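You operate a simulated robot arm through the tools that you are given. There is no shell and no other tool.

The job below is to be done with a simulated robot arm. You get a single attempt, and the scene is never put back.

JOB
Set the feeder up for the job on the card.
Fine: both guides, speed and batch as on the card; gate gap from the thickness chart.

Only the result counts: the job must be done as asked and must still hold three seconds after the hand-in. Knocking over, shifting, dropping, spilling or breaking anything else fails it.

ROBOT AND FRAMES
A 7-joint arm with a two-finger parallel gripper, fixed in place. Base frame: the origin is at the foot of the arm, x ahead of it, y to its left, z up; the work surface is at about z = 0.83. Lengths are in m, angles in degrees, forces in N, time in s.
Its first joint turns from -166.0 to 166.0 degrees. Payload 4.4 kg.
Tool frame: the origin (TCP) lies between the finger pads and is the grasp point; the fingertips stand 0.023 m ahead of it; z points along the fingers, y is the line along which they close. Largest opening 0.094 m; finger width 0.038, thickness 0.01; the body of the gripper, 0.054 by 0.096 m, starts 0.039 m behind the TCP.
Orientation is that of the tool frame in the base frame, as [roll, pitch, yaw] about the fixed x, y, z axes, in that order (R = Rz(yaw) Ry(pitch) Rx(roll)). With the fingers straight down and closing along the base's y, the tool's x points along the base's -x, its y along +y and its z along -z.

CONTROLS
- The arm moves only by the tool servo_tool. Its arguments are lists of equal length, an entry for each row: "dp": the shift along the tool's x, y, z in units of 40 mm (1.0 is 40 mm), a list of three; "rotation": the turn, a rotation vector about the tool's x, y, z in units of 4 degrees (1.0 is 4 degrees), a list of three; "claw": the finger opening in m, from 0 to 0.094. In form: {"dp": [[dx, dy, dz], ...], "rotation": [[wx, wy, wz], ...], "claw": [claw, ...]}. A call has 1 to 20 rows; each row shifts and turns the commanded pose from where the row before left it, along the tool's axes as they then stand. A call with a number of a shift or a turn outside -1 to 1 is refused whole. Rows are played at 5 a second. More than 0.05 m and 8.6 degrees between two rows, or a gripper value outside its range, and nothing of the call is played. A pose out of reach is approached as far as the arm can. The call stops where the force on the tool passes 40 N (or 10 N more than at its start, if that is more) or the arm is blocked; 0.2 s more then pass. Each finger travels about 0.072 m/s and halts on what it meets, pressing with about 44 N; the grip force reading is that of the motor and also rises with nothing between the fingers. The clock runs only during rows and for 0.2 s after the last one: add rows that do not move to give the fingers time. The reply holds the time, the measured pose of the TCP, the force on the tool along the base axes, the opening and the grip force, in the units named above and with some noise, with the torque about the TCP (base axes, N m) and any sound that the robot's microphone picked up, and new pictures: "views" is both (left out), scene, wrist or none.
- Cameras (640 x 400 px; columns grow to the right, rows downward): "scene" is fixed at [0.3975, -0.6406, 1.702]; the picture's right is [0.61, -0.80, 0.00], its down [-0.58, -0.44, -0.69] and it looks along [0.55, 0.42, -0.73] (base axes); focal length 286 px, centre (320, 200). "wrist" rides on the gripper at [0.086, 0.016, -0.074] in the tool frame; the picture's right is [-0.18, 0.98, 0.00], its down [-0.58, -0.11, -0.81] and it looks along [-0.79, -0.15, 0.59] (tool axes); focal length 243 px, centre (320, 200). There is no depth. A picture from a camera that has moved, and an enlarged one, comes with that camera's place and axes in the base frame and with its lens. The place of the scene camera against the robot may be out by one fixed shift of up to 0.018 m in any direction.
- enlarge(camera, box): a new picture of the part [left, top, right, bottom] of that camera's present view, enlarged. It takes no simulated time.
- sign_off(): hands the job in; it is judged then, once.

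Nothing tells you positions but the pictures and the camera data. Unless the task says otherwise, let go and move clear before handing in.

The tools are called after ">>>" by a JSON object that holds its "fn" and its "kwargs". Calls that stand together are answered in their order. servo_tool: Moves the arm, as the interface text tells. Its arguments: {"type":"object","properties":{"dp":{"type":"array"},"rotation":{"type":"array"},"claw":{"type":"array"},"views":{"type":"string","enum":["both","scene","wrist","none"]}},"required":["dp","rotation","claw"]} The other tools are called the same way: enlarge (camera, box) takes an enlarged picture of a part of a camera's view; sign_off () hands the job in.

At the start:

```text
t: 0.0
position: [0.8586, -0.1301, 1.3868]
tcp_rot: [179.9, 0.0, -179.9]
wrist_force: [0.4, -0.1, -0.4]
moment: [0.0, 0.01, 0.01]
finger_gap: 0.0941
finger_force: 0.0
```

scene: 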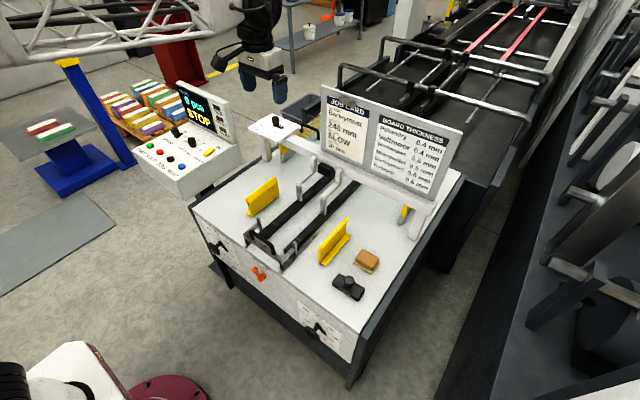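
wrist: 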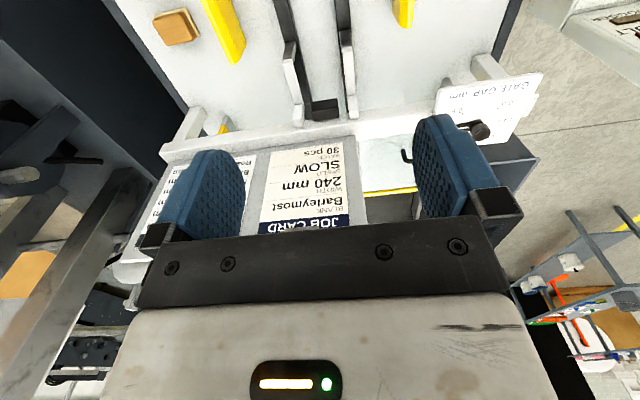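

I see a feeder table with two yellow guides, a job card, a thickness chart, a control box and some dials. I'll enlarge the areas to read the details before moving.

>>> {"fn": "enlarge", "kwargs": {"camera": "scene", "box": [310, 80, 470, 200]}}

>>> {"fn": "enlarge", "kwargs": {"camera": "scene", "box": [120, 70, 260, 200]}}

>>> {"fn": "enlarge", "kwargs": {"camera": "scene", "box": [190, 200, 380, 370]}}

>>> {"fn": "enlarge", "kwargs": {"camera": "scene", "box": [230, 90, 400, 260]}}

>>> {"fn": "enlarge", "kwargs": {"camera": "wrist", "box": [140, 0, 560, 240]}}

```text
3.33 times, centred on (390, 140) of scene
camera zoom: at [0.3975, -0.6406, 1.702], right [0.61, -0.8, 0.0], down [-0.58, -0.44, -0.69], along [0.55, 0.42, -0.73], focal length 954 px, centre (87, 400)
```

zoom: 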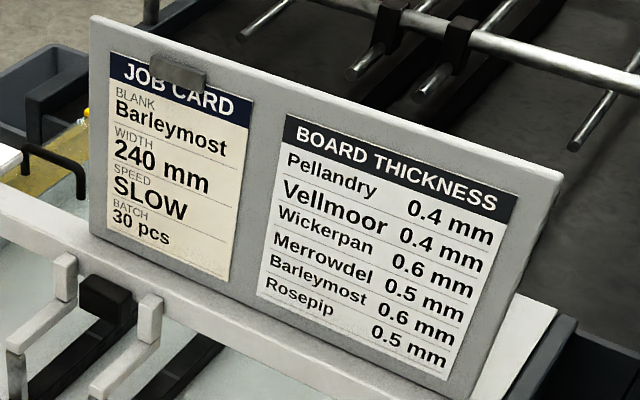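

```text
3.08 times, centred on (190, 135) of scene
camera zoom: at [0.3975, -0.6406, 1.702], right [0.61, -0.8, 0.0], down [-0.58, -0.44, -0.69], along [0.55, 0.42, -0.73], focal length 881 px, centre (720, 400)
```

zoom: 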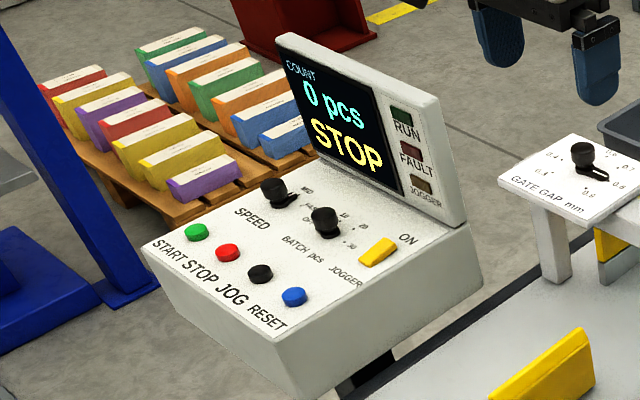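

```text
2.35 times, centred on (285, 285) of scene
camera zoom: at [0.3975, -0.6406, 1.702], right [0.61, -0.8, 0.0], down [-0.58, -0.44, -0.69], along [0.55, 0.42, -0.73], focal length 674 px, centre (402, 0)
```

zoom: 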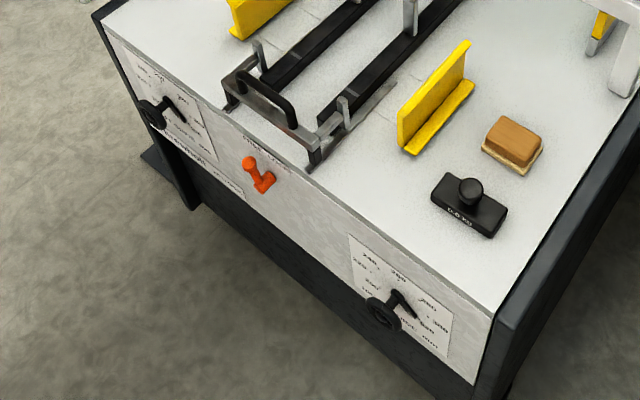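

```text
2.35 times, centred on (315, 175) of scene
camera zoom: at [0.3975, -0.6406, 1.702], right [0.61, -0.8, 0.0], down [-0.58, -0.44, -0.69], along [0.55, 0.42, -0.73], focal length 674 px, centre (332, 259)
```

zoom: 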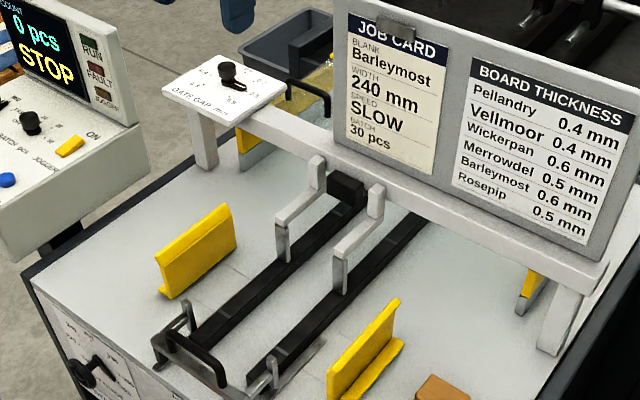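

```text
1.52 times, centred on (350, 120) of wrist
camera zoom: at [0.7719, -0.1141, 1.4638], right [0.18, 0.98, 0.0], down [0.58, -0.11, 0.81], along [0.79, -0.15, -0.59], focal length 370 px, centre (274, 322)
```

zoom: 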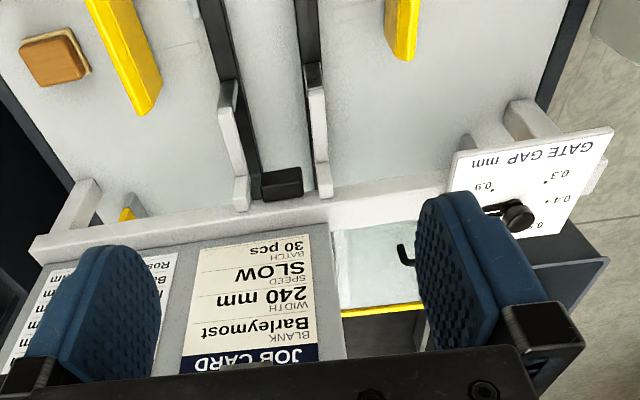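

The card says Barleymost, 240 mm, SLOW and 30 pcs, and the chart gives Barleymost as 0.6 mm. Next I'll back the arm off and lower it so the wrist camera can see the front-face dials and lever.

>>> {"fn": "servo_tool", "kwargs": {"dp": [[0.75, -0.3, 0.4], [0.75, -0.3, 0.4], [0.75, -0.3, 0.4], [0.75, -0.3, 0.5], [0.75, -0.3, 0.6], [0.75, -0.3, 0.7], [0.75, -0.3, 0.7], [0.75, -0.3, 0.7], [0.75, -0.3, 0.7], [0.75, -0.3, 0.7], [0.75, -0.3, 0.7], [0.75, -0.3, 0.7], [0.75, -0.3, 0.7], [0.75, -0.3, 0.7], [0, 0, 0]], "rotation": [[0, 0, 0], [0, 0, 0], [0, 0, 0], [0, 0, 0], [0, 0, 0], [0, 0, 0], [0, 0, 0], [0, 0, 0], [0, 0, 0], [0, 0, 0], [0, 0, 0], [0, 0, 0], [0, 0, 0], [0, 0, 0], [0, 0, 0]], "claw": [0.094, 0.094, 0.094, 0.094, 0.094, 0.094, 0.094, 0.094, 0.094, 0.094, 0.094, 0.094, 0.094, 0.094, 0.094]}}

```text
t: 3.2
position: [0.4399, -0.2966, 1.0445]
tcp_rot: [-180.0, 0.0, 180.0]
wrist_force: [0.1, -0.1, 0.8]
moment: [0.0, -0.02, -0.02]
finger_gap: 0.0938
finger_force: 0.1
camera wrist: at [0.3531, -0.2795, 1.1204], right [0.18, 0.98, 0.0], down [0.58, -0.11, 0.81], along [0.79, -0.15, -0.59], focal length 243 px, centre (320, 200)
```

scene: 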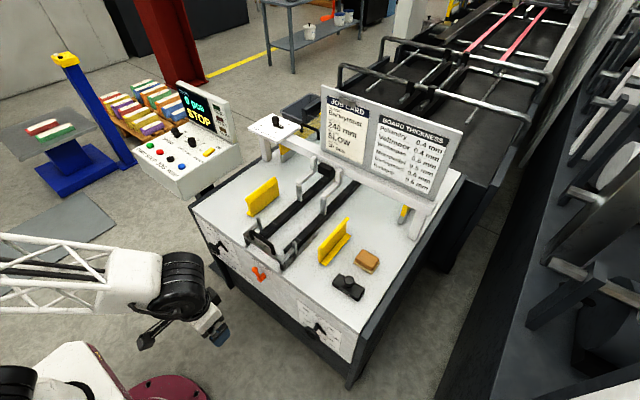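
wrist: 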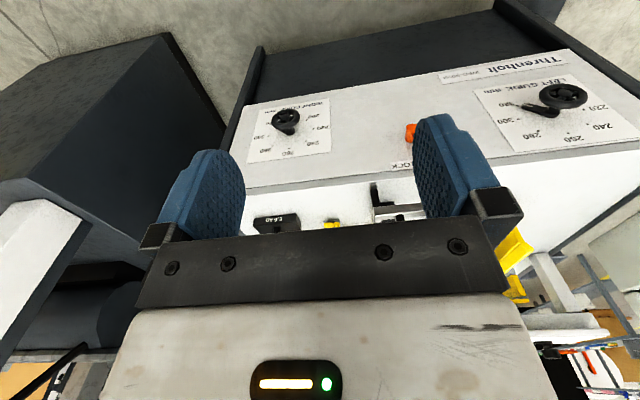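

>>> {"fn": "enlarge", "kwargs": {"camera": "wrist", "box": [240, 80, 340, 170]}}

>>> {"fn": "enlarge", "kwargs": {"camera": "wrist", "box": [430, 50, 640, 170]}}

>>> {"fn": "enlarge", "kwargs": {"camera": "wrist", "box": [360, 110, 440, 180]}}

>>> {"fn": "enlarge", "kwargs": {"camera": "scene", "box": [225, 100, 325, 165]}}

>>> {"fn": "enlarge", "kwargs": {"camera": "scene", "box": [130, 80, 240, 190]}}

>>> {"fn": "enlarge", "kwargs": {"camera": "scene", "box": [200, 215, 290, 290]}}

>>> {"fn": "enlarge", "kwargs": {"camera": "scene", "box": [290, 290, 360, 350]}}

```text
4.44 times, centred on (290, 125) of wrist
camera zoom: at [0.3531, -0.2795, 1.1204], right [0.18, 0.98, 0.0], down [0.58, -0.11, 0.81], along [0.79, -0.15, -0.59], focal length 1078 px, centre (453, 533)
```

zoom: 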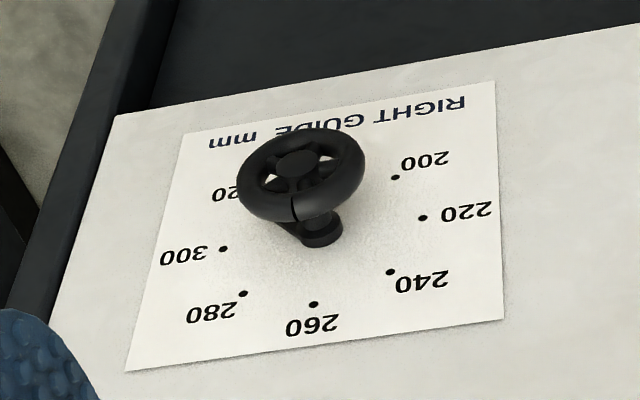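

```text
3.05 times, centred on (535, 110) of wrist
camera zoom: at [0.3531, -0.2795, 1.1204], right [0.18, 0.98, 0.0], down [0.58, -0.11, 0.81], along [0.79, -0.15, -0.59], focal length 739 px, centre (-335, 474)
```

zoom: 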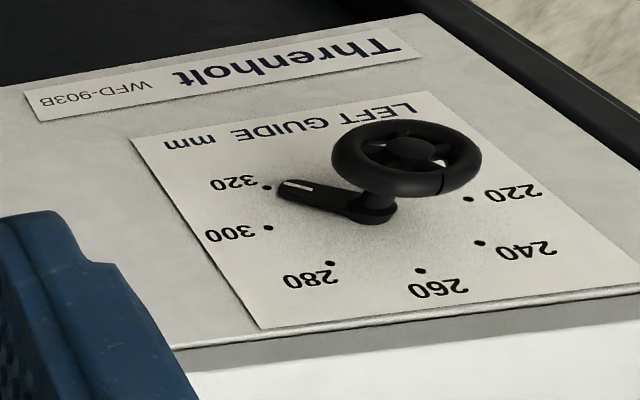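

```text
5.71 times, centred on (400, 145) of wrist
camera zoom: at [0.3531, -0.2795, 1.1204], right [0.18, 0.98, 0.0], down [0.58, -0.11, 0.81], along [0.79, -0.15, -0.59], focal length 1386 px, centre (-137, 514)
```

zoom: 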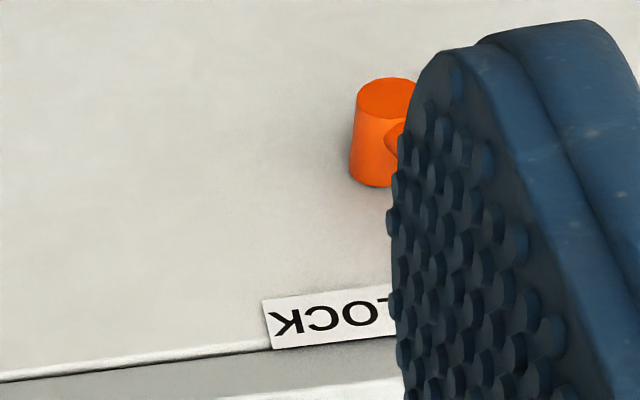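

```text
6.15 times, centred on (275, 132) of scene
camera zoom: at [0.3975, -0.6406, 1.702], right [0.61, -0.8, 0.0], down [-0.58, -0.44, -0.69], along [0.55, 0.42, -0.73], focal length 1762 px, centre (597, 615)
```

zoom: 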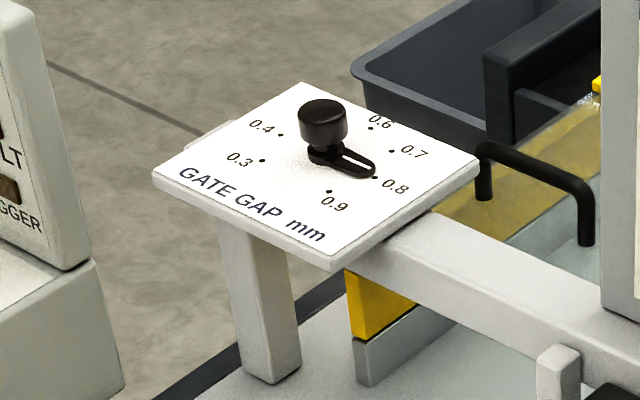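

```text
3.64 times, centred on (185, 135) of scene
camera zoom: at [0.3975, -0.6406, 1.702], right [0.61, -0.8, 0.0], down [-0.58, -0.44, -0.69], along [0.55, 0.42, -0.73], focal length 1041 px, centre (811, 436)
```

zoom: 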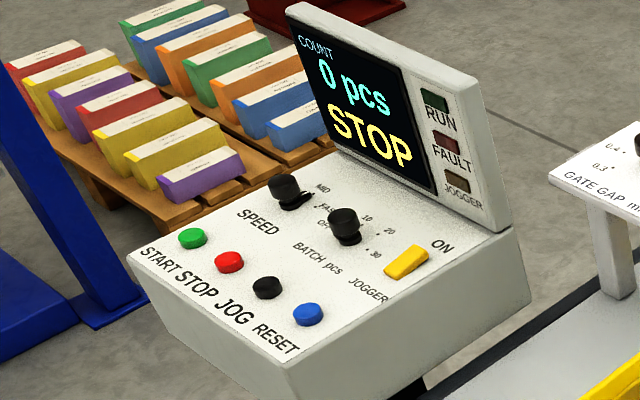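

```text
5.33 times, centred on (245, 252) of scene
camera zoom: at [0.3975, -0.6406, 1.702], right [0.61, -0.8, 0.0], down [-0.58, -0.44, -0.69], along [0.55, 0.42, -0.73], focal length 1527 px, centre (720, -80)
```

zoom: 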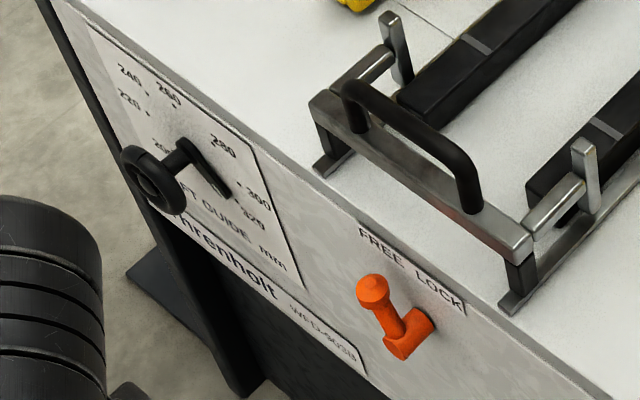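

```text
6.67 times, centred on (325, 320) of scene
camera zoom: at [0.3975, -0.6406, 1.702], right [0.61, -0.8, 0.0], down [-0.58, -0.44, -0.69], along [0.55, 0.42, -0.73], focal length 1908 px, centre (287, -600)
```

zoom: 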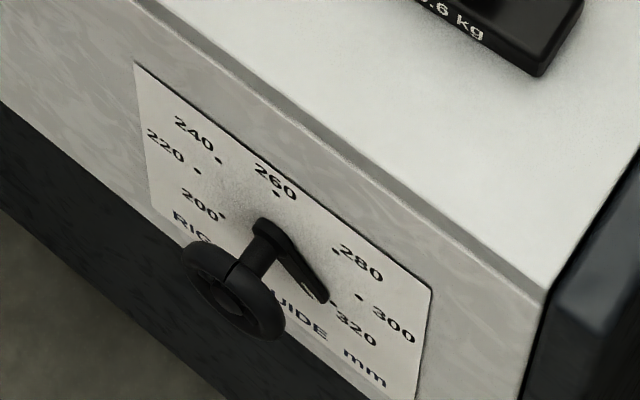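

Both guide pointers are at 320, and the gate gap looks to be near 0.8. I'll swing over and up so the wrist camera sees the console's speed and batch knobs and the gate dial.

>>> {"fn": "servo_tool", "kwargs": {"dp": [[-0.15, 0.94, -0.42], [-0.15, 0.94, -0.42], [-0.15, 0.94, -0.42], [-0.15, 0.94, -0.42], [-0.15, 0.94, -0.42], [-0.15, 0.94, -0.42], [-0.15, 0.94, -0.42], [-0.15, 0.94, -0.42], [-0.15, 0.94, -0.42], [-0.15, 0.94, -0.42], [-0.15, 0.94, -0.42], [-0.15, 0.94, -0.42], [-0.15, 0.94, -0.42], [-0.15, 0.94, -0.42], [-0.15, 0.94, -0.42], [-0.15, 0.94, -0.42], [-0.15, 0.94, -0.42], [-0.15, 0.94, -0.42], [0, 0, 0]], "rotation": [[0, 0, 0], [0, 0, 0], [0, 0, 0], [0, 0, 0], [0, 0, 0], [0, 0, 0], [0, 0, 0], [0, 0, 0], [0, 0, 0], [0, 0, 0], [0, 0, 0], [0, 0, 0], [0, 0, 0], [0, 0, 0], [0, 0, 0], [0, 0, 0], [0, 0, 0], [0, 0, 0], [0, 0, 0]], "claw": [0.094, 0.094, 0.094, 0.094, 0.094, 0.094, 0.094, 0.094, 0.094, 0.094, 0.094, 0.094, 0.094, 0.094, 0.094, 0.094, 0.094, 0.094, 0.094]}}

```text
t: 7.2
position: [0.5498, 0.3812, 1.3433]
tcp_rot: [179.9, 0.0, 180.0]
wrist_force: [0.2, 0.0, -1.0]
moment: [0.0, -0.01, 0.01]
finger_gap: 0.094
finger_force: 0.0
camera wrist: at [0.4631, 0.3959, 1.4191], right [0.18, 0.98, 0.0], down [0.58, -0.11, 0.81], along [0.79, -0.15, -0.59], focal length 243 px, centre (320, 200)
```

scene: 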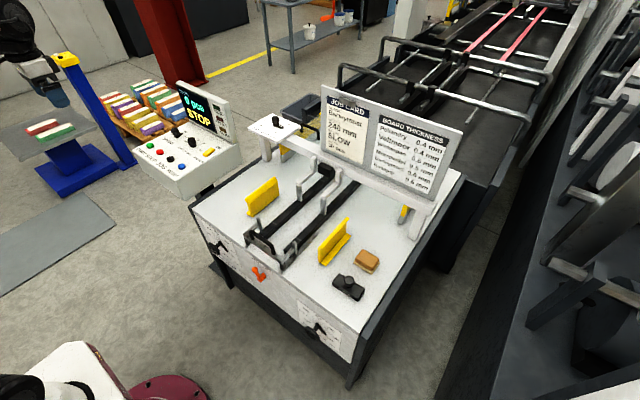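
wrist: 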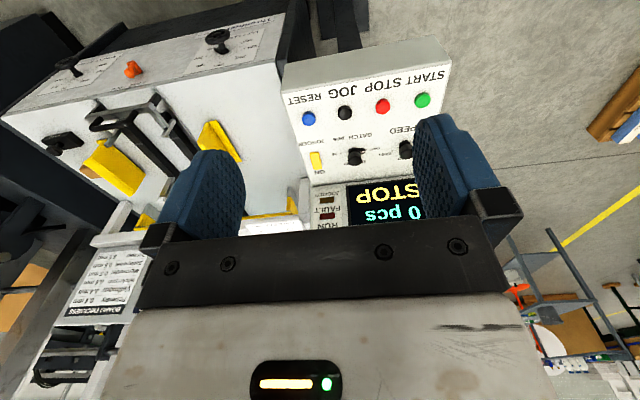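

>>> {"fn": "enlarge", "kwargs": {"camera": "wrist", "box": [300, 110, 430, 190]}}

>>> {"fn": "enlarge", "kwargs": {"camera": "wrist", "box": [270, 40, 470, 170]}}

>>> {"fn": "enlarge", "kwargs": {"camera": "wrist", "box": [20, 20, 300, 190]}}

>>> {"fn": "enlarge", "kwargs": {"camera": "wrist", "box": [40, 230, 160, 330]}}

```text
4.92 times, centred on (365, 150) of wrist
camera zoom: at [0.4631, 0.3959, 1.4191], right [0.18, 0.98, 0.0], down [0.58, -0.11, 0.81], along [0.79, -0.15, -0.59], focal length 1194 px, centre (98, 446)
```

zoom: 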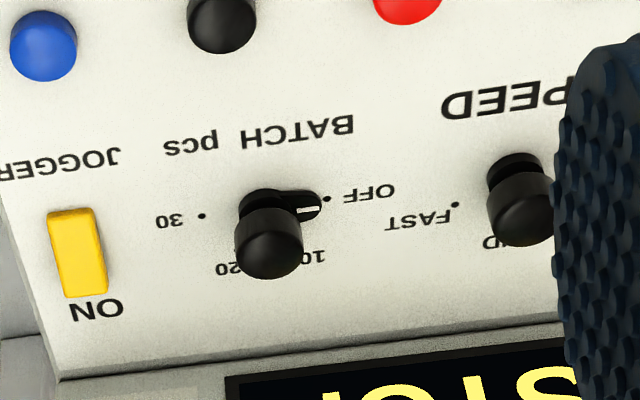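

```text
3.08 times, centred on (370, 105) of wrist
camera zoom: at [0.4631, 0.3959, 1.4191], right [0.18, 0.98, 0.0], down [0.58, -0.11, 0.81], along [0.79, -0.15, -0.59], focal length 746 px, centre (166, 492)
```

zoom: 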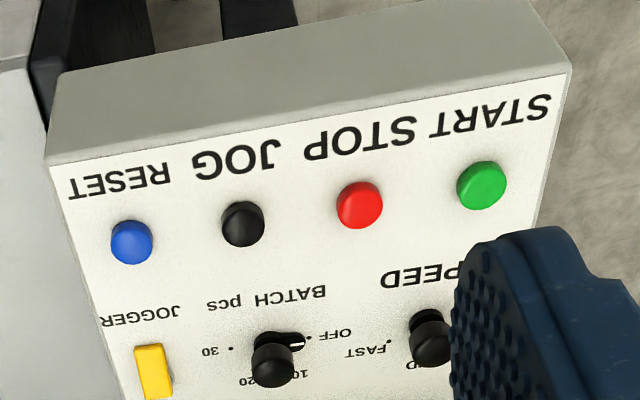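

```text
2.29 times, centred on (160, 105) of wrist
camera zoom: at [0.4631, 0.3959, 1.4191], right [0.18, 0.98, 0.0], down [0.58, -0.11, 0.81], along [0.79, -0.15, -0.59], focal length 555 px, centre (686, 417)
```

zoom: 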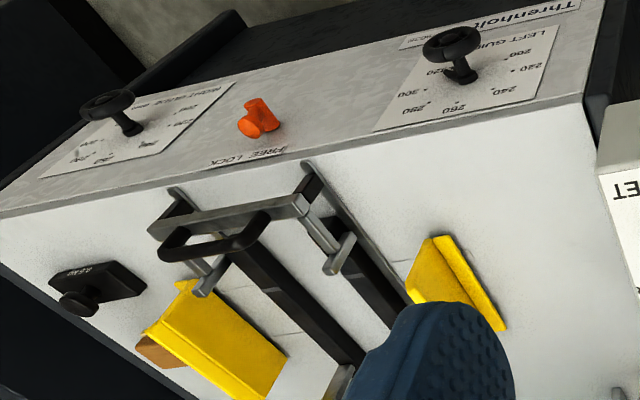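

```text
4.00 times, centred on (100, 280) of wrist
camera zoom: at [0.4631, 0.3959, 1.4191], right [0.18, 0.98, 0.0], down [0.58, -0.11, 0.81], along [0.79, -0.15, -0.59], focal length 970 px, centre (1200, -120)
```

zoom: 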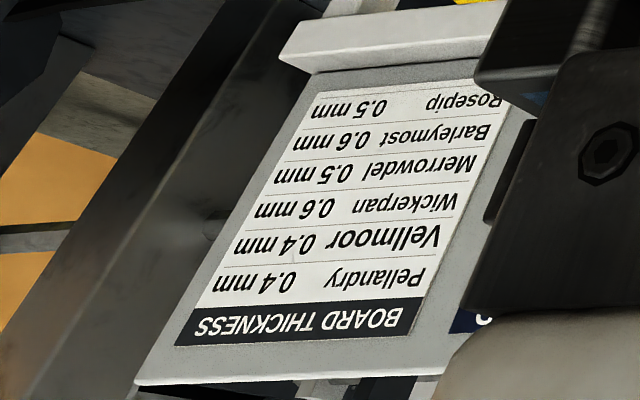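

The console reads SPEED with MID and FAST visible, and BATCH is on OFF with 10, 20 and 30 available. I place the guide handwheels near (0.645, 0.072, 0.746) and (0.645, -0.408, 0.683), with 45° dial steps. I'll move in front of the feeder and tip the tool horizontal, facing the front panel.

>>> {"fn": "servo_tool", "kwargs": {"dp": [[0.28, -0.86, 0.53], [0.28, -0.86, 0.53], [0.28, -0.86, 0.53], [0.28, -0.86, 0.53], [0.28, -0.86, 0.53], [0.28, -0.86, 0.53], [0.28, -0.86, 0.53], [0.28, -0.86, 0.53], [0.28, -0.86, 0.53], [0, 0, 0]], "rotation": [[0, 0, 0], [0, 0, 0], [0, 0, 0], [0, 0, 0], [0, 0, 0], [0, 0, 0], [0, 0, 0], [0, 0, 0], [0, 0, 0], [0, 0, 0]], "claw": [0.094, 0.094, 0.094, 0.094, 0.094, 0.094, 0.094, 0.094, 0.094, 0.094]}}

```text
t: 9.4
position: [0.4482, 0.0671, 1.1546]
tcp_rot: [-180.0, 0.0, 180.0]
wrist_force: [-0.2, 0.1, -0.3]
moment: [-0.03, -0.01, 0.02]
finger_gap: 0.0939
finger_force: 0.1
camera wrist: at [0.3618, 0.0828, 1.2304], right [0.18, 0.98, 0.0], down [0.58, -0.11, 0.81], along [0.79, -0.15, -0.59], focal length 243 px, centre (320, 200)
```

scene: 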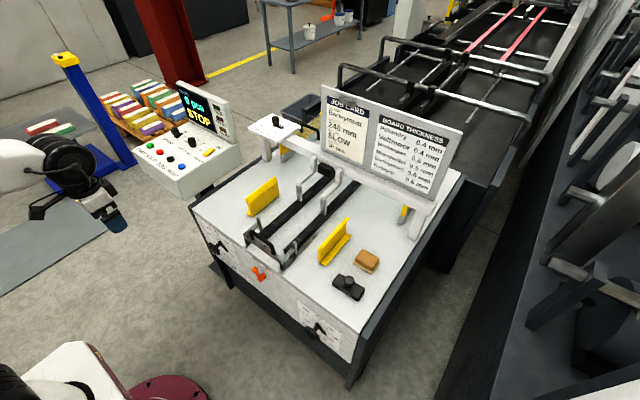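
wrist: 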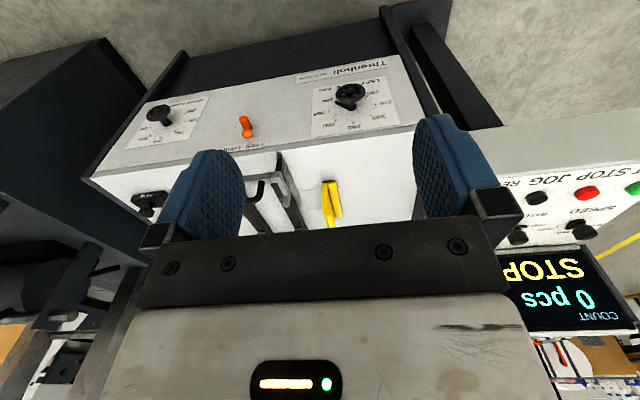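

>>> {"fn": "enlarge", "kwargs": {"camera": "wrist", "box": [200, 100, 280, 160]}}

>>> {"fn": "enlarge", "kwargs": {"camera": "wrist", "box": [300, 70, 410, 145]}}

>>> {"fn": "enlarge", "kwargs": {"camera": "wrist", "box": [490, 180, 640, 250]}}

```text
6.67 times, centred on (240, 130) of wrist
camera zoom: at [0.3618, 0.0828, 1.2304], right [0.18, 0.98, 0.0], down [0.58, -0.11, 0.81], along [0.79, -0.15, -0.59], focal length 1618 px, centre (853, 667)
```

zoom: 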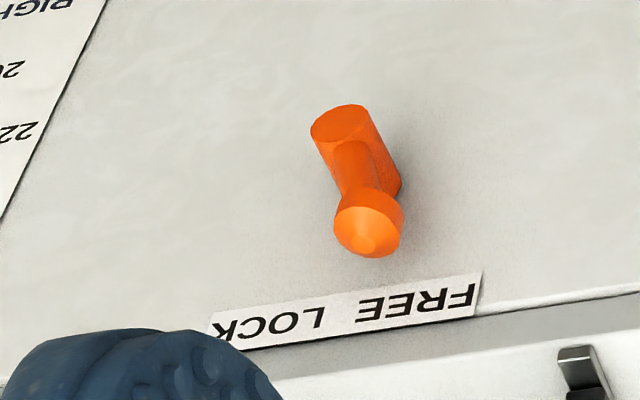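

```text
5.33 times, centred on (355, 108) of wrist
camera zoom: at [0.3618, 0.0828, 1.2304], right [0.18, 0.98, 0.0], down [0.58, -0.11, 0.81], along [0.79, -0.15, -0.59], focal length 1294 px, centre (133, 693)
```

zoom: 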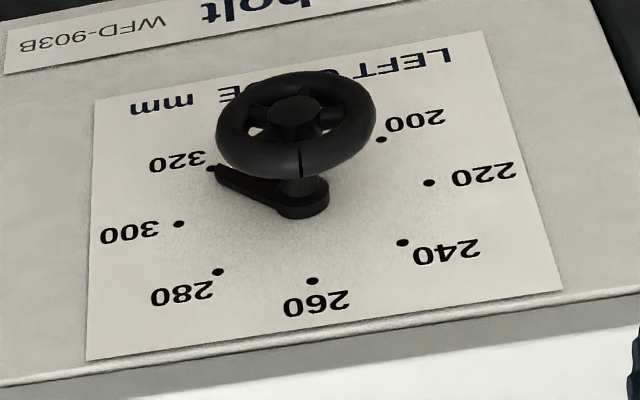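

```text
4.27 times, centred on (565, 215) of wrist
camera zoom: at [0.3618, 0.0828, 1.2304], right [0.18, 0.98, 0.0], down [0.58, -0.11, 0.81], along [0.79, -0.15, -0.59], focal length 1035 px, centre (-725, 136)
```

zoom: 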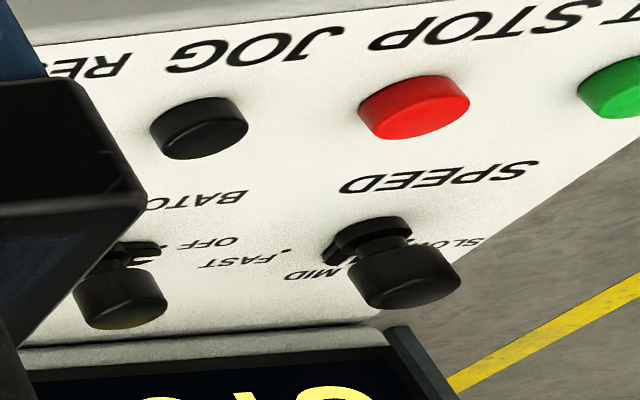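

The lock lever is on the FREE side, so the wheels should turn. The left pointer is at 320. Next I'll rotate the tool to horizontal.

>>> {"fn": "servo_tool", "kwargs": {"dp": [[0, 0, 0], [0, 0, 0], [0, 0, 0], [0, 0, 0], [0, 0, 0], [0, 0, 0], [0, 0, 0], [0, 0, 0], [0, 0, 0], [0, 0, 0], [0, 0, 0], [0, 0, 0], [0, 0, 0], [0, 0, 0], [0, 0, 0], [0, 0, 0], [0, 0, 0], [0, 0, 0], [0, 0, 0], [0, 0, 0]], "rotation": [[0, -1, 0], [0, -1, 0], [0, -1, 0], [0, -1, 0], [0, -1, 0], [0, -1, 0], [0, -1, 0], [0, -1, 0], [0, -1, 0], [0, -1, 0], [0, -1, 0], [0, -1, 0], [0, -1, 0], [0, -1, 0], [0, -1, 0], [0, -1, 0], [0, -1, 0], [0, -1, 0], [0, -1, 0], [0, -1, 0]], "claw": [0.094, 0.094, 0.094, 0.094, 0.094, 0.094, 0.094, 0.094, 0.094, 0.094, 0.094, 0.094, 0.094, 0.094, 0.094, 0.094, 0.094, 0.094, 0.094, 0.094]}}

```text
t: 13.6
position: [0.4452, 0.0681, 1.1556]
tcp_rot: [179.7, 80.0, 179.7]
wrist_force: [0.9, -0.2, 0.1]
moment: [0.0, -0.01, -0.01]
finger_gap: 0.0939
finger_force: 0.0
camera wrist: at [0.3574, 0.085, 1.0843], right [0.03, 0.98, 0.18], down [-0.69, -0.11, 0.71], along [0.72, -0.15, 0.68], focal length 243 px, centre (320, 200)
```

scene: 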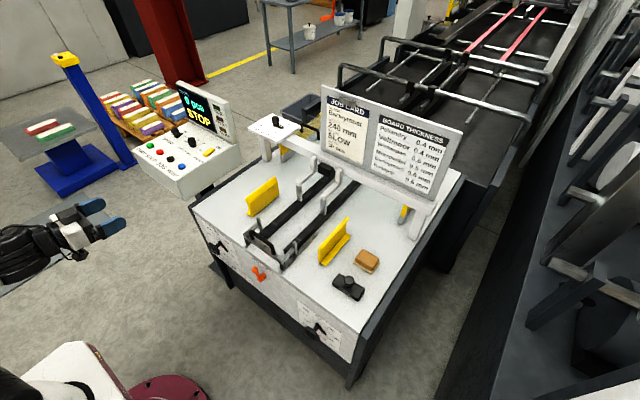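
wrist: 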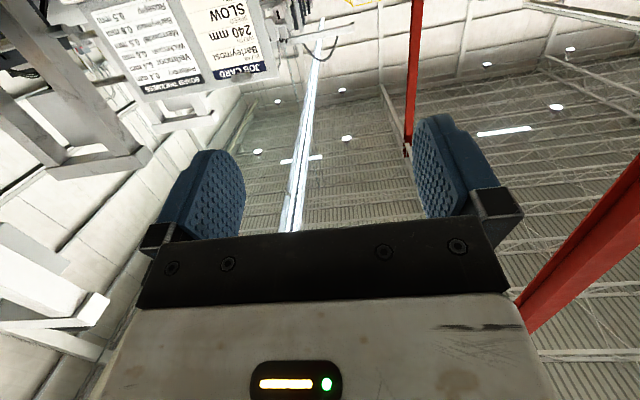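

The tool is nearly horizontal, with the wrist camera now underneath. I'll finish the turn and descend in front of the left wheel, staying about 8 cm off.

>>> {"fn": "servo_tool", "kwargs": {"dp": [[0, 0, 0], [0, 0, 0], [0, 0, 0], [0.93, 0.01, 0.1], [0.93, 0.01, 0.1], [0.93, 0.01, 0.1], [0.93, 0.01, 0.1], [0.93, 0.01, 0.1], [0.93, 0.01, 0.1], [0.93, 0.01, 0.1], [0.93, 0.01, 0.1], [0.93, 0.01, 0.1], [0.93, 0.01, 0.1], [0.93, 0.01, 0.1], [0, 0, 0.5], [0, 0, 0.5], [0, 0, 0]], "rotation": [[0, -1, 0], [0, -1, 0], [0, -0.5, 0], [0, 0, 0], [0, 0, 0], [0, 0, 0], [0, 0, 0], [0, 0, 0], [0, 0, 0], [0, 0, 0], [0, 0, 0], [0, 0, 0], [0, 0, 0], [0, 0, 0], [0, 0, 0], [0, 0, 0], [0, 0, 0]], "claw": [0.094, 0.094, 0.094, 0.094, 0.094, 0.094, 0.094, 0.094, 0.094, 0.094, 0.094, 0.094, 0.094, 0.094, 0.094, 0.094, 0.094]}}

```text
t: 17.2
position: [0.5337, 0.0883, 0.7872]
tcp_rot: [-97.7, 88.8, -98.0]
wrist_force: [0.2, -0.3, 0.4]
moment: [-0.01, 0.03, -0.02]
finger_gap: 0.094
finger_force: 0.0
out of reach, approached as far as the arm can: row 13, 14, 15, 16
camera wrist: at [0.4594, 0.1023, 0.702], right [0.0, 0.99, 0.16], down [-0.8, -0.1, 0.59], along [0.59, -0.13, 0.79], focal length 243 px, centre (320, 200)
```

scene: 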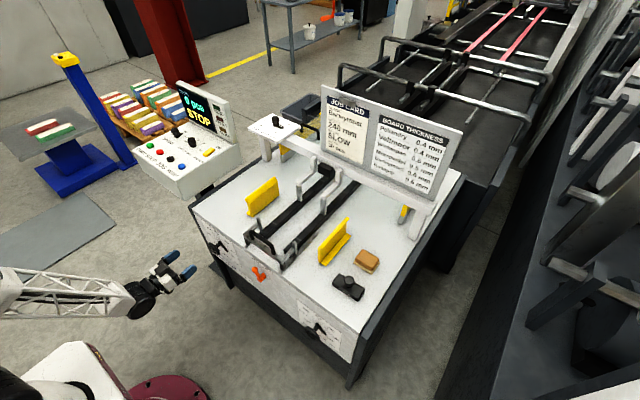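
wrist: 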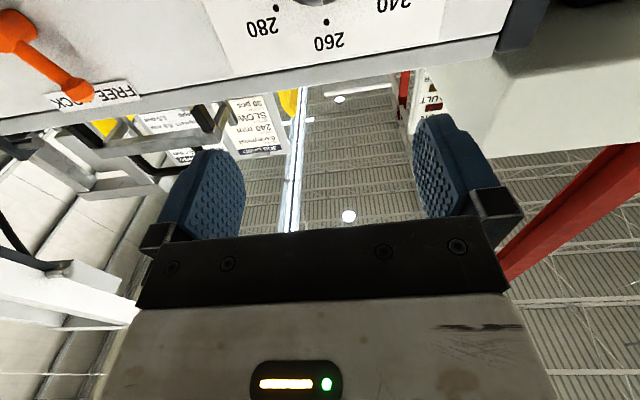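

The arm couldn't quite reach the low pose this close in, stopping at z≈0.787. Reach should improve further forward, so I'll advance a little, staying clear of the wheel, and check.

>>> {"fn": "servo_tool", "kwargs": {"dp": [[0, 0, 0.5], [0, 0, 0.5], [0, 0, 0.4], [0, 0, 0]], "rotation": [[0, 0, 0], [0, 0, 0], [0, 0, 0], [0, 0, 0]], "claw": [0.094, 0.094, 0.094, 0.094]}}

```text
t: 18.2
position: [0.5865, 0.0973, 0.798]
tcp_rot: [-101.7, 89.4, -102.1]
wrist_force: [-0.2, -0.1, 0.1]
moment: [0.0, 0.01, -0.01]
finger_gap: 0.094
finger_force: 0.0
out of reach, approached as far as the arm can: row 1, 2
camera wrist: at [0.5125, 0.113, 0.7124], right [0.01, 0.98, 0.18], down [-0.81, -0.1, 0.58], along [0.59, -0.15, 0.79], focal length 243 px, centre (320, 200)
```

scene: 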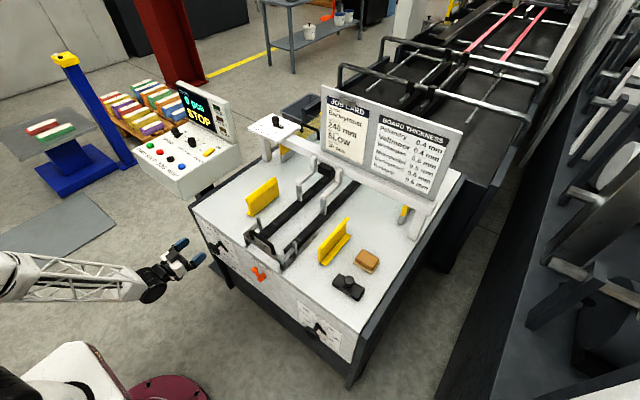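
wrist: 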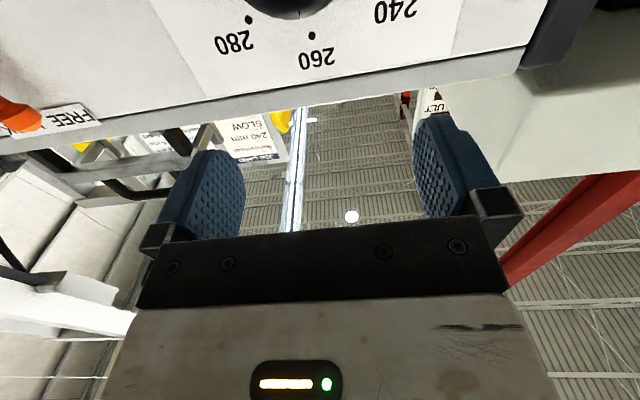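

It reached this one, at x≈0.587 and z≈0.798. Now I'll try lowering to the left wheel's axis height and centring in y.

>>> {"fn": "servo_tool", "kwargs": {"dp": [[0.3, -0.31, 0.2], [0.3, -0.31, 0.1], [0.3, 0, 0], [0.4, 0, 0], [0, 0, 0]], "rotation": [[0, 0, 0], [0, 0, 0], [0, 0, 0], [0, 0, 0], [0, 0, 0]], "claw": [0.094, 0.094, 0.094, 0.094, 0.094]}}

```text
t: 19.4
position: [0.5962, 0.1061, 0.7688]
tcp_rot: [-96.6, 88.6, -96.8]
wrist_force: [-0.8, -0.7, 0.9]
moment: [-0.02, -0.01, 0.0]
finger_gap: 0.0938
finger_force: 0.1
out of reach, approached as far as the arm can: row 1, 2, 3, 4
camera wrist: at [0.5215, 0.119, 0.6828], right [0.0, 0.99, 0.16], down [-0.8, -0.09, 0.59], along [0.59, -0.13, 0.79], focal length 243 px, centre (320, 200)
```

scene: 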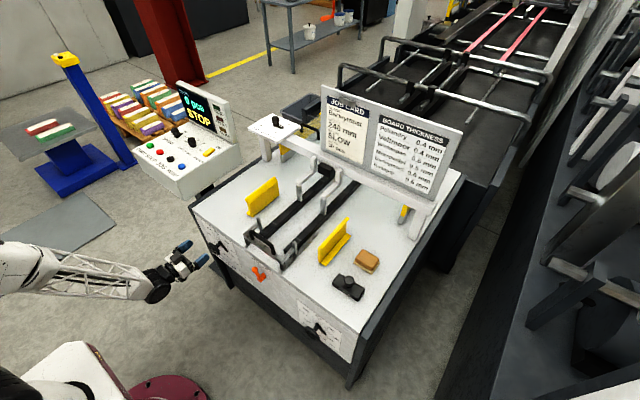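
wrist: 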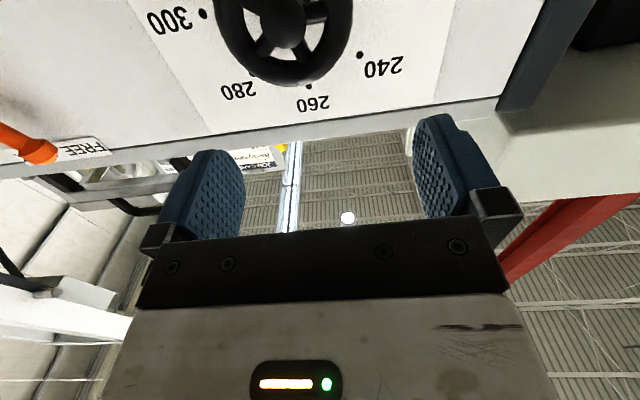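

The fully horizontal tool is at its joint limits this low, so I'll back off and tilt the tool 30° below horizontal. The wheel can still be gripped across its diameter that way.

>>> {"fn": "servo_tool", "kwargs": {"dp": [[0, 0, -0.7], [0, 0, -0.7], [0, 0, 0], [0, 0, 0], [0, 0, 0], [0, 0, 0], [0, 0, 0], [0, 0, 0], [0, 0, 0], [0, 0, 0], [0, 0, 0]], "rotation": [[0, 0, 0], [0, 0, 0], [0, 1, 0], [0, 1, 0], [0, 1, 0], [0, 1, 0], [0, 1, 0], [0, 1, 0], [0, 1, 0], [0, 0.5, 0], [0, 0, 0]], "claw": [0.094, 0.094, 0.094, 0.094, 0.094, 0.094, 0.094, 0.094, 0.094, 0.094, 0.094]}}

```text
t: 21.8
position: [0.5397, 0.1126, 0.7734]
tcp_rot: [180.0, 60.0, -180.0]
wrist_force: [-0.8, 0.4, 0.3]
moment: [0.01, 0.0, 0.03]
finger_gap: 0.0942
finger_force: 0.1
out of reach, approached as far as the arm can: row 1
camera wrist: at [0.432, 0.1286, 0.737], right [0.09, 0.98, 0.16], down [-0.41, -0.11, 0.91], along [0.91, -0.15, 0.39], focal length 243 px, centre (320, 200)
```

scene: 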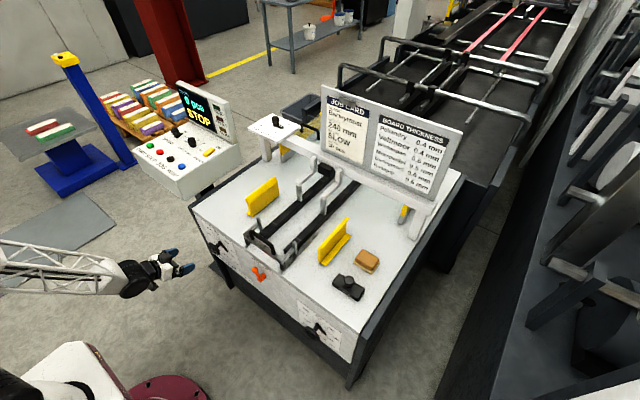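
wrist: 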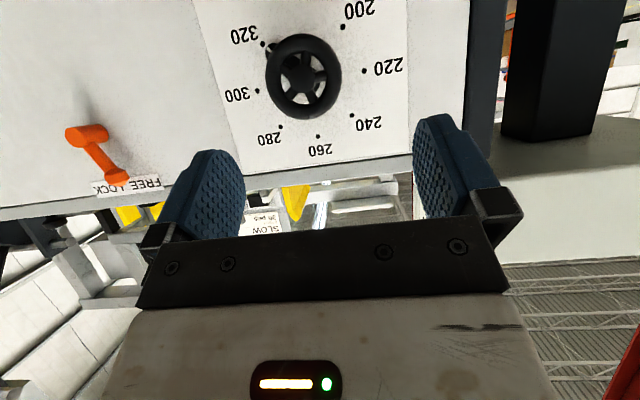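

Now I have a clear view of the left dial, with its pointer at 320. Refining from several views, the face is at x≈0.70 and the left wheel centre is about (0.664, 0.095, 0.722). I'll go to a pre-grasp point on its axis.

>>> {"fn": "servo_tool", "kwargs": {"dp": [[0.121, -0.148, 0.647], [0.121, -0.148, 0.647], [0.121, -0.148, 0.647], [0, 0, 0]], "rotation": [[0, 0, 0], [0, 0, 0], [0, 0, 0], [0, 0, 0]], "claw": [0.094, 0.094, 0.094, 0.094]}}

>>> {"fn": "enlarge", "kwargs": {"camera": "wrist", "box": [200, 0, 460, 160]}}

```text
t: 22.8
position: [0.6004, 0.0951, 0.7215]
tcp_rot: [-180.0, 60.0, 180.0]
wrist_force: [0.0, 0.1, 0.2]
moment: [-0.02, 0.02, -0.02]
finger_gap: 0.0942
finger_force: 0.0
camera wrist: at [0.493, 0.1107, 0.6847], right [0.09, 0.98, 0.16], down [-0.41, -0.11, 0.91], along [0.91, -0.15, 0.39], focal length 243 px, centre (320, 200)
```

scene: 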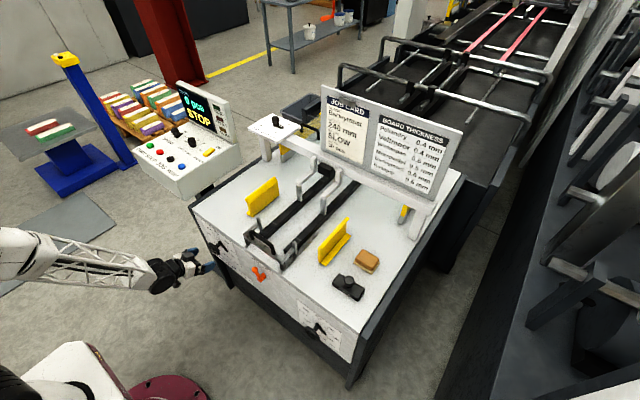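
wrist: 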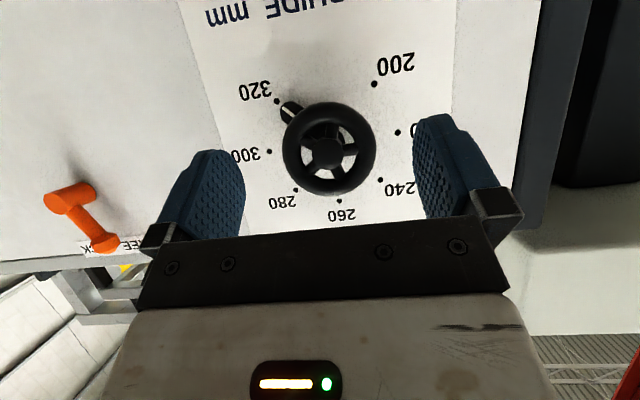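

```text
2.46 times, centred on (330, 80) of wrist
camera zoom: at [0.493, 0.1107, 0.6847], right [0.09, 0.98, 0.16], down [-0.41, -0.11, 0.91], along [0.91, -0.15, 0.39], focal length 597 px, centre (295, 495)
```

zoom: 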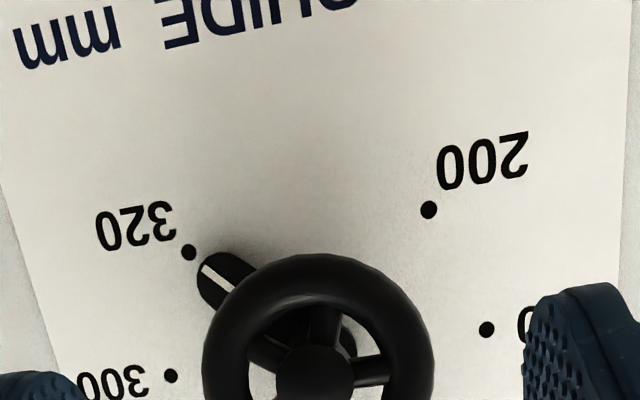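

The centre is confirmed at about y=0.095, z=0.721. I'll move straight in along the wheel axis with the fingers open.

>>> {"fn": "servo_tool", "kwargs": {"dp": [[-0.2, 0, 0.346], [-0.2, 0, 0.346], [-0.125, 0, 0.217], [-0.125, 0, 0.217], [0, 0, 0]], "rotation": [[0, 0, 0], [0, 0, 0], [0, 0, 0], [0, 0, 0], [0, 0, 0]], "claw": [0.094, 0.094, 0.094, 0.094, 0.094]}}

>>> {"fn": "enlarge", "kwargs": {"camera": "wrist", "box": [160, 60, 500, 270]}}

```text
t: 24.0
position: [0.6501, 0.0961, 0.7214]
tcp_rot: [-180.0, 60.0, 180.0]
wrist_force: [-0.8, -0.4, 0.4]
moment: [0.03, -0.01, 0.0]
finger_gap: 0.0939
finger_force: 0.1
camera wrist: at [0.5436, 0.1112, 0.6853], right [0.09, 0.98, 0.16], down [-0.41, -0.11, 0.91], along [0.91, -0.15, 0.39], focal length 243 px, centre (320, 200)
```

scene: 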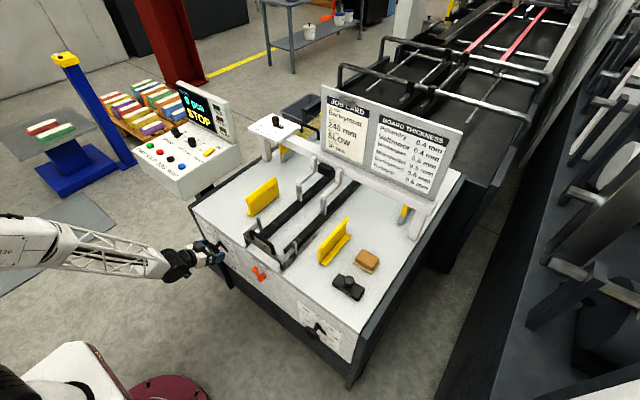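
wrist: 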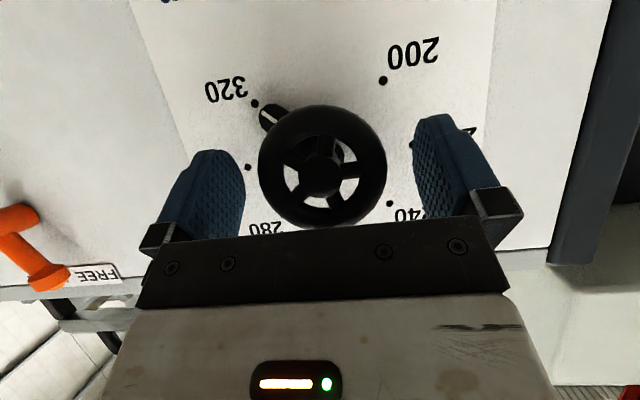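

```text
1.88 times, centred on (330, 165) of wrist
camera zoom: at [0.5436, 0.1112, 0.6853], right [0.09, 0.98, 0.16], down [-0.41, -0.11, 0.91], along [0.91, -0.15, 0.39], focal length 457 px, centre (301, 266)
```

zoom: 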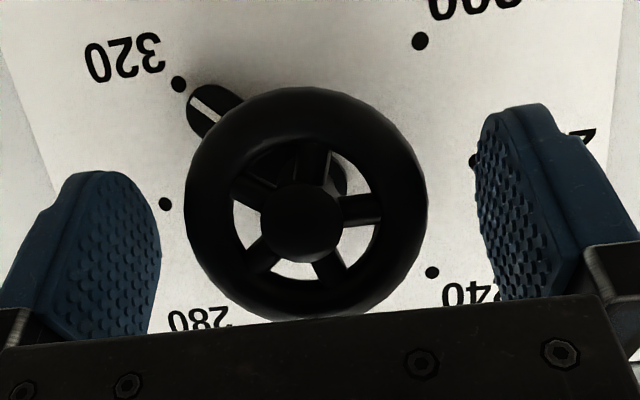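

The wheel sits between the fingers. I'll close on the rim.

>>> {"fn": "servo_tool", "kwargs": {"dp": [[0, 0, 0], [0, 0, 0], [0, 0, 0], [0, 0, 0], [0, 0, 0]], "rotation": [[0, 0, 0], [0, 0, 0], [0, 0, 0], [0, 0, 0], [0, 0, 0]], "claw": [0.07, 0.05, 0.05, 0.05, 0.05], "views": "wrist"}}

```text
t: 25.2
position: [0.6502, 0.0939, 0.7216]
tcp_rot: [-180.0, 60.1, 179.9]
wrist_force: [5.1, -15.5, -0.2]
moment: [-0.04, 0.01, 0.06]
finger_gap: 0.0669
finger_force: 44.8
camera wrist: at [0.5436, 0.111, 0.6853], right [0.09, 0.98, 0.16], down [-0.41, -0.11, 0.91], along [0.91, -0.15, 0.39], focal length 243 px, centre (320, 200)
```

wrist: 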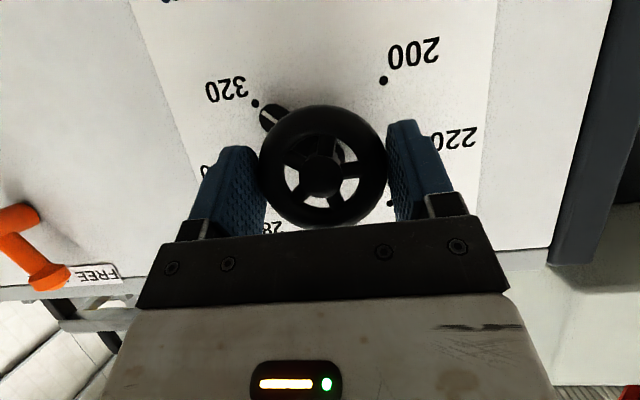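

The rim is gripped with a 0.067 m gap. I'll ease out the small side load and start turning counter-clockwise, 20° first to check it follows.

>>> {"fn": "servo_tool", "kwargs": {"dp": [[0, -0.05, 0], [0, 0, 0], [0, 0, 0], [0, 0, 0], [0, 0, 0], [0, 0, 0], [0, 0, 0]], "rotation": [[0, 0, 0], [0.5, 0, -0.866], [0.5, 0, -0.866], [0.5, 0, -0.866], [0.5, 0, -0.866], [0.5, 0, -0.866], [0, 0, 0]], "claw": [0.05, 0.05, 0.05, 0.05, 0.05, 0.05, 0.05]}}

>>> {"fn": "enlarge", "kwargs": {"camera": "wrist", "box": [160, 60, 500, 270]}}

```text
t: 26.0
position: [0.6514, 0.0955, 0.7224]
tcp_rot: [-166.1, 59.3, -168.0]
wrist_force: [-3.6, 17.6, -0.1]
moment: [0.04, -0.09, -0.95]
finger_gap: 0.0668
finger_force: 45.1
stopped in row 3: the force on the tool passed its limit at 41 N (the readings are from after the stop); the commanded pose is now the measured one
camera wrist: at [0.5436, 0.1059, 0.6836], right [0.09, 1.0, 0.04], down [-0.41, 0.0, 0.91], along [0.91, -0.1, 0.41], focal length 243 px, centre (320, 200)
```

scene: 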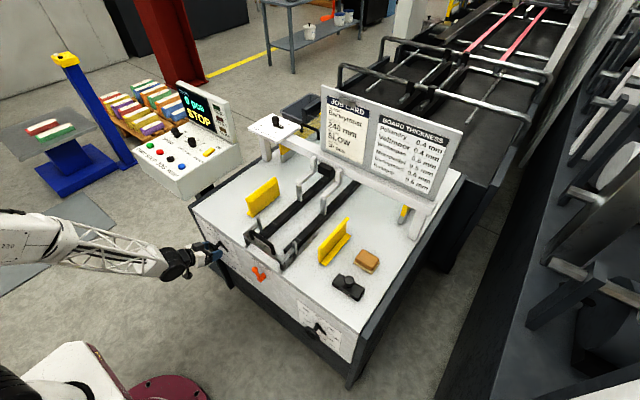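
wrist: 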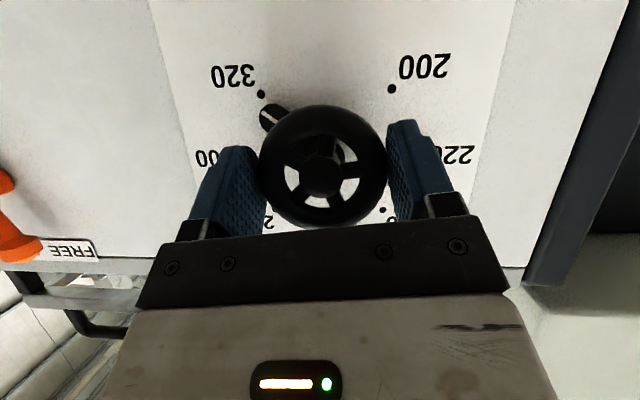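

```text
1.88 times, centred on (330, 165) of wrist
camera zoom: at [0.5436, 0.1059, 0.6836], right [0.09, 1.0, 0.04], down [-0.41, 0.0, 0.91], along [0.91, -0.1, 0.41], focal length 457 px, centre (301, 266)
```

zoom: 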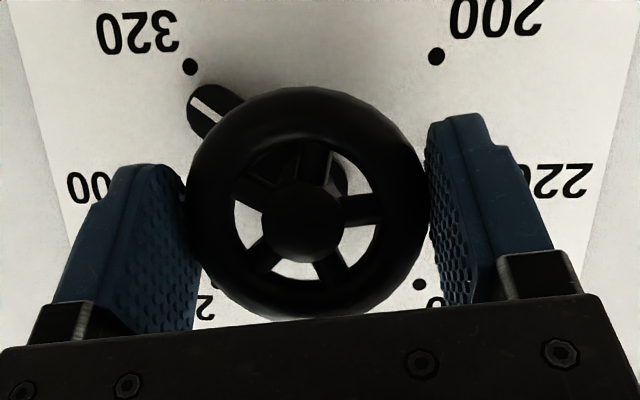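

The wheel is turning (the pointer has left 320), but the side force tripped the limit. I'll hold still for a moment to see how the load settles.

>>> {"fn": "servo_tool", "kwargs": {"dp": [[0, 0, 0], [0, 0, 0]], "rotation": [[0, 0, 0], [0, 0, 0]], "claw": [0.05, 0.05], "views": "none"}}

```text
t: 26.6
position: [0.6502, 0.0953, 0.7216]
tcp_rot: [-166.1, 59.3, -167.8]
wrist_force: [-7.0, 24.8, -0.4]
moment: [0.0, -0.35, -0.46]
finger_gap: 0.067
finger_force: 45.2
```

>>> {"fn": "servo_tool", "kwargs": {"dp": [[0, 0.03, 0], [0, 0, 0]], "rotation": [[0, 0, 0], [0, 0, 0]], "claw": [0.05, 0.05], "views": "none"}}

```text
t: 27.2
position: [0.6514, 0.0953, 0.7216]
tcp_rot: [-166.2, 59.4, -167.9]
wrist_force: [-10.8, 1.8, 8.8]
moment: [-0.04, 0.48, 0.43]
finger_gap: 0.0668
finger_force: 45.1
```

The side force has dropped to about 2 N after a 1 mm correction. I'll continue turning in small batches and watch the forces.

>>> {"fn": "servo_tool", "kwargs": {"dp": [[0, 0, 0], [0, 0, 0], [0, 0, 0], [0, 0, 0]], "rotation": [[0.375, 0, -0.65], [0.375, 0, -0.65], [0.375, 0, -0.65], [0, 0, 0]], "claw": [0.05, 0.05, 0.05, 0.05], "views": "wrist"}}

```text
t: 28.2
position: [0.6507, 0.0949, 0.7213]
tcp_rot: [-149.9, 56.5, -154.1]
wrist_force: [-10.7, -3.8, 5.6]
moment: [-0.01, -0.61, -0.29]
finger_gap: 0.0672
finger_force: 45.1
stopped in row 4: the force on the tool passed its limit at 42 N (the readings are from after the stop); the commanded pose is now the measured one
camera wrist: at [0.5438, 0.0998, 0.6821], right [0.09, 0.99, -0.12], down [-0.41, 0.15, 0.9], along [0.91, -0.03, 0.42], focal length 243 px, centre (320, 200)
```

wrist: 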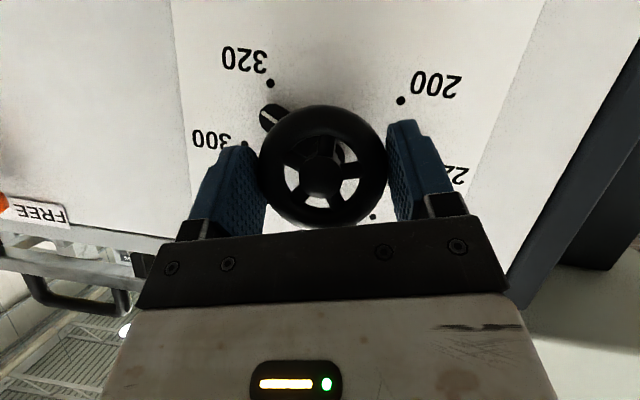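

It's rotating, about 16° so far, with brief force spikes. I'll use slower steps.

>>> {"fn": "servo_tool", "kwargs": {"dp": [[0, 0, 0], [0, 0, 0], [0, 0, 0], [0, 0, 0], [0, 0, 0], [0, 0, 0], [0, 0, 0], [0, 0, 0]], "rotation": [[0.2, 0, -0.346], [0.2, 0, -0.346], [0.2, 0, -0.346], [0.2, 0, -0.346], [0.2, 0, -0.346], [0.2, 0, -0.346], [0.2, 0, -0.346], [0, 0, 0]], "claw": [0.05, 0.05, 0.05, 0.05, 0.05, 0.05, 0.05, 0.05], "views": "wrist"}}

```text
t: 28.9
position: [0.6517, 0.0955, 0.7207]
tcp_rot: [-144.4, 54.7, -149.7]
wrist_force: [-13.5, -7.4, 8.9]
moment: [0.0, -0.62, 0.03]
finger_gap: 0.0669
finger_force: 45.1
stopped in row 3: the force on the tool passed its limit at 44 N (the readings are from after the stop); the commanded pose is now the measured one
camera wrist: at [0.5438, 0.0974, 0.6819], right [0.09, 0.98, -0.18], down [-0.41, 0.2, 0.89], along [0.91, -0.01, 0.42], focal length 243 px, centre (320, 200)
```

wrist: 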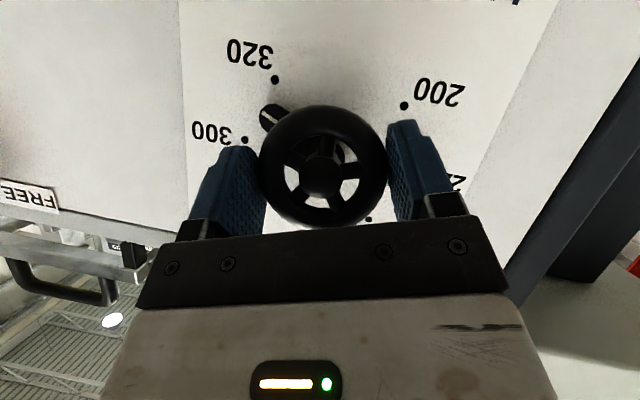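

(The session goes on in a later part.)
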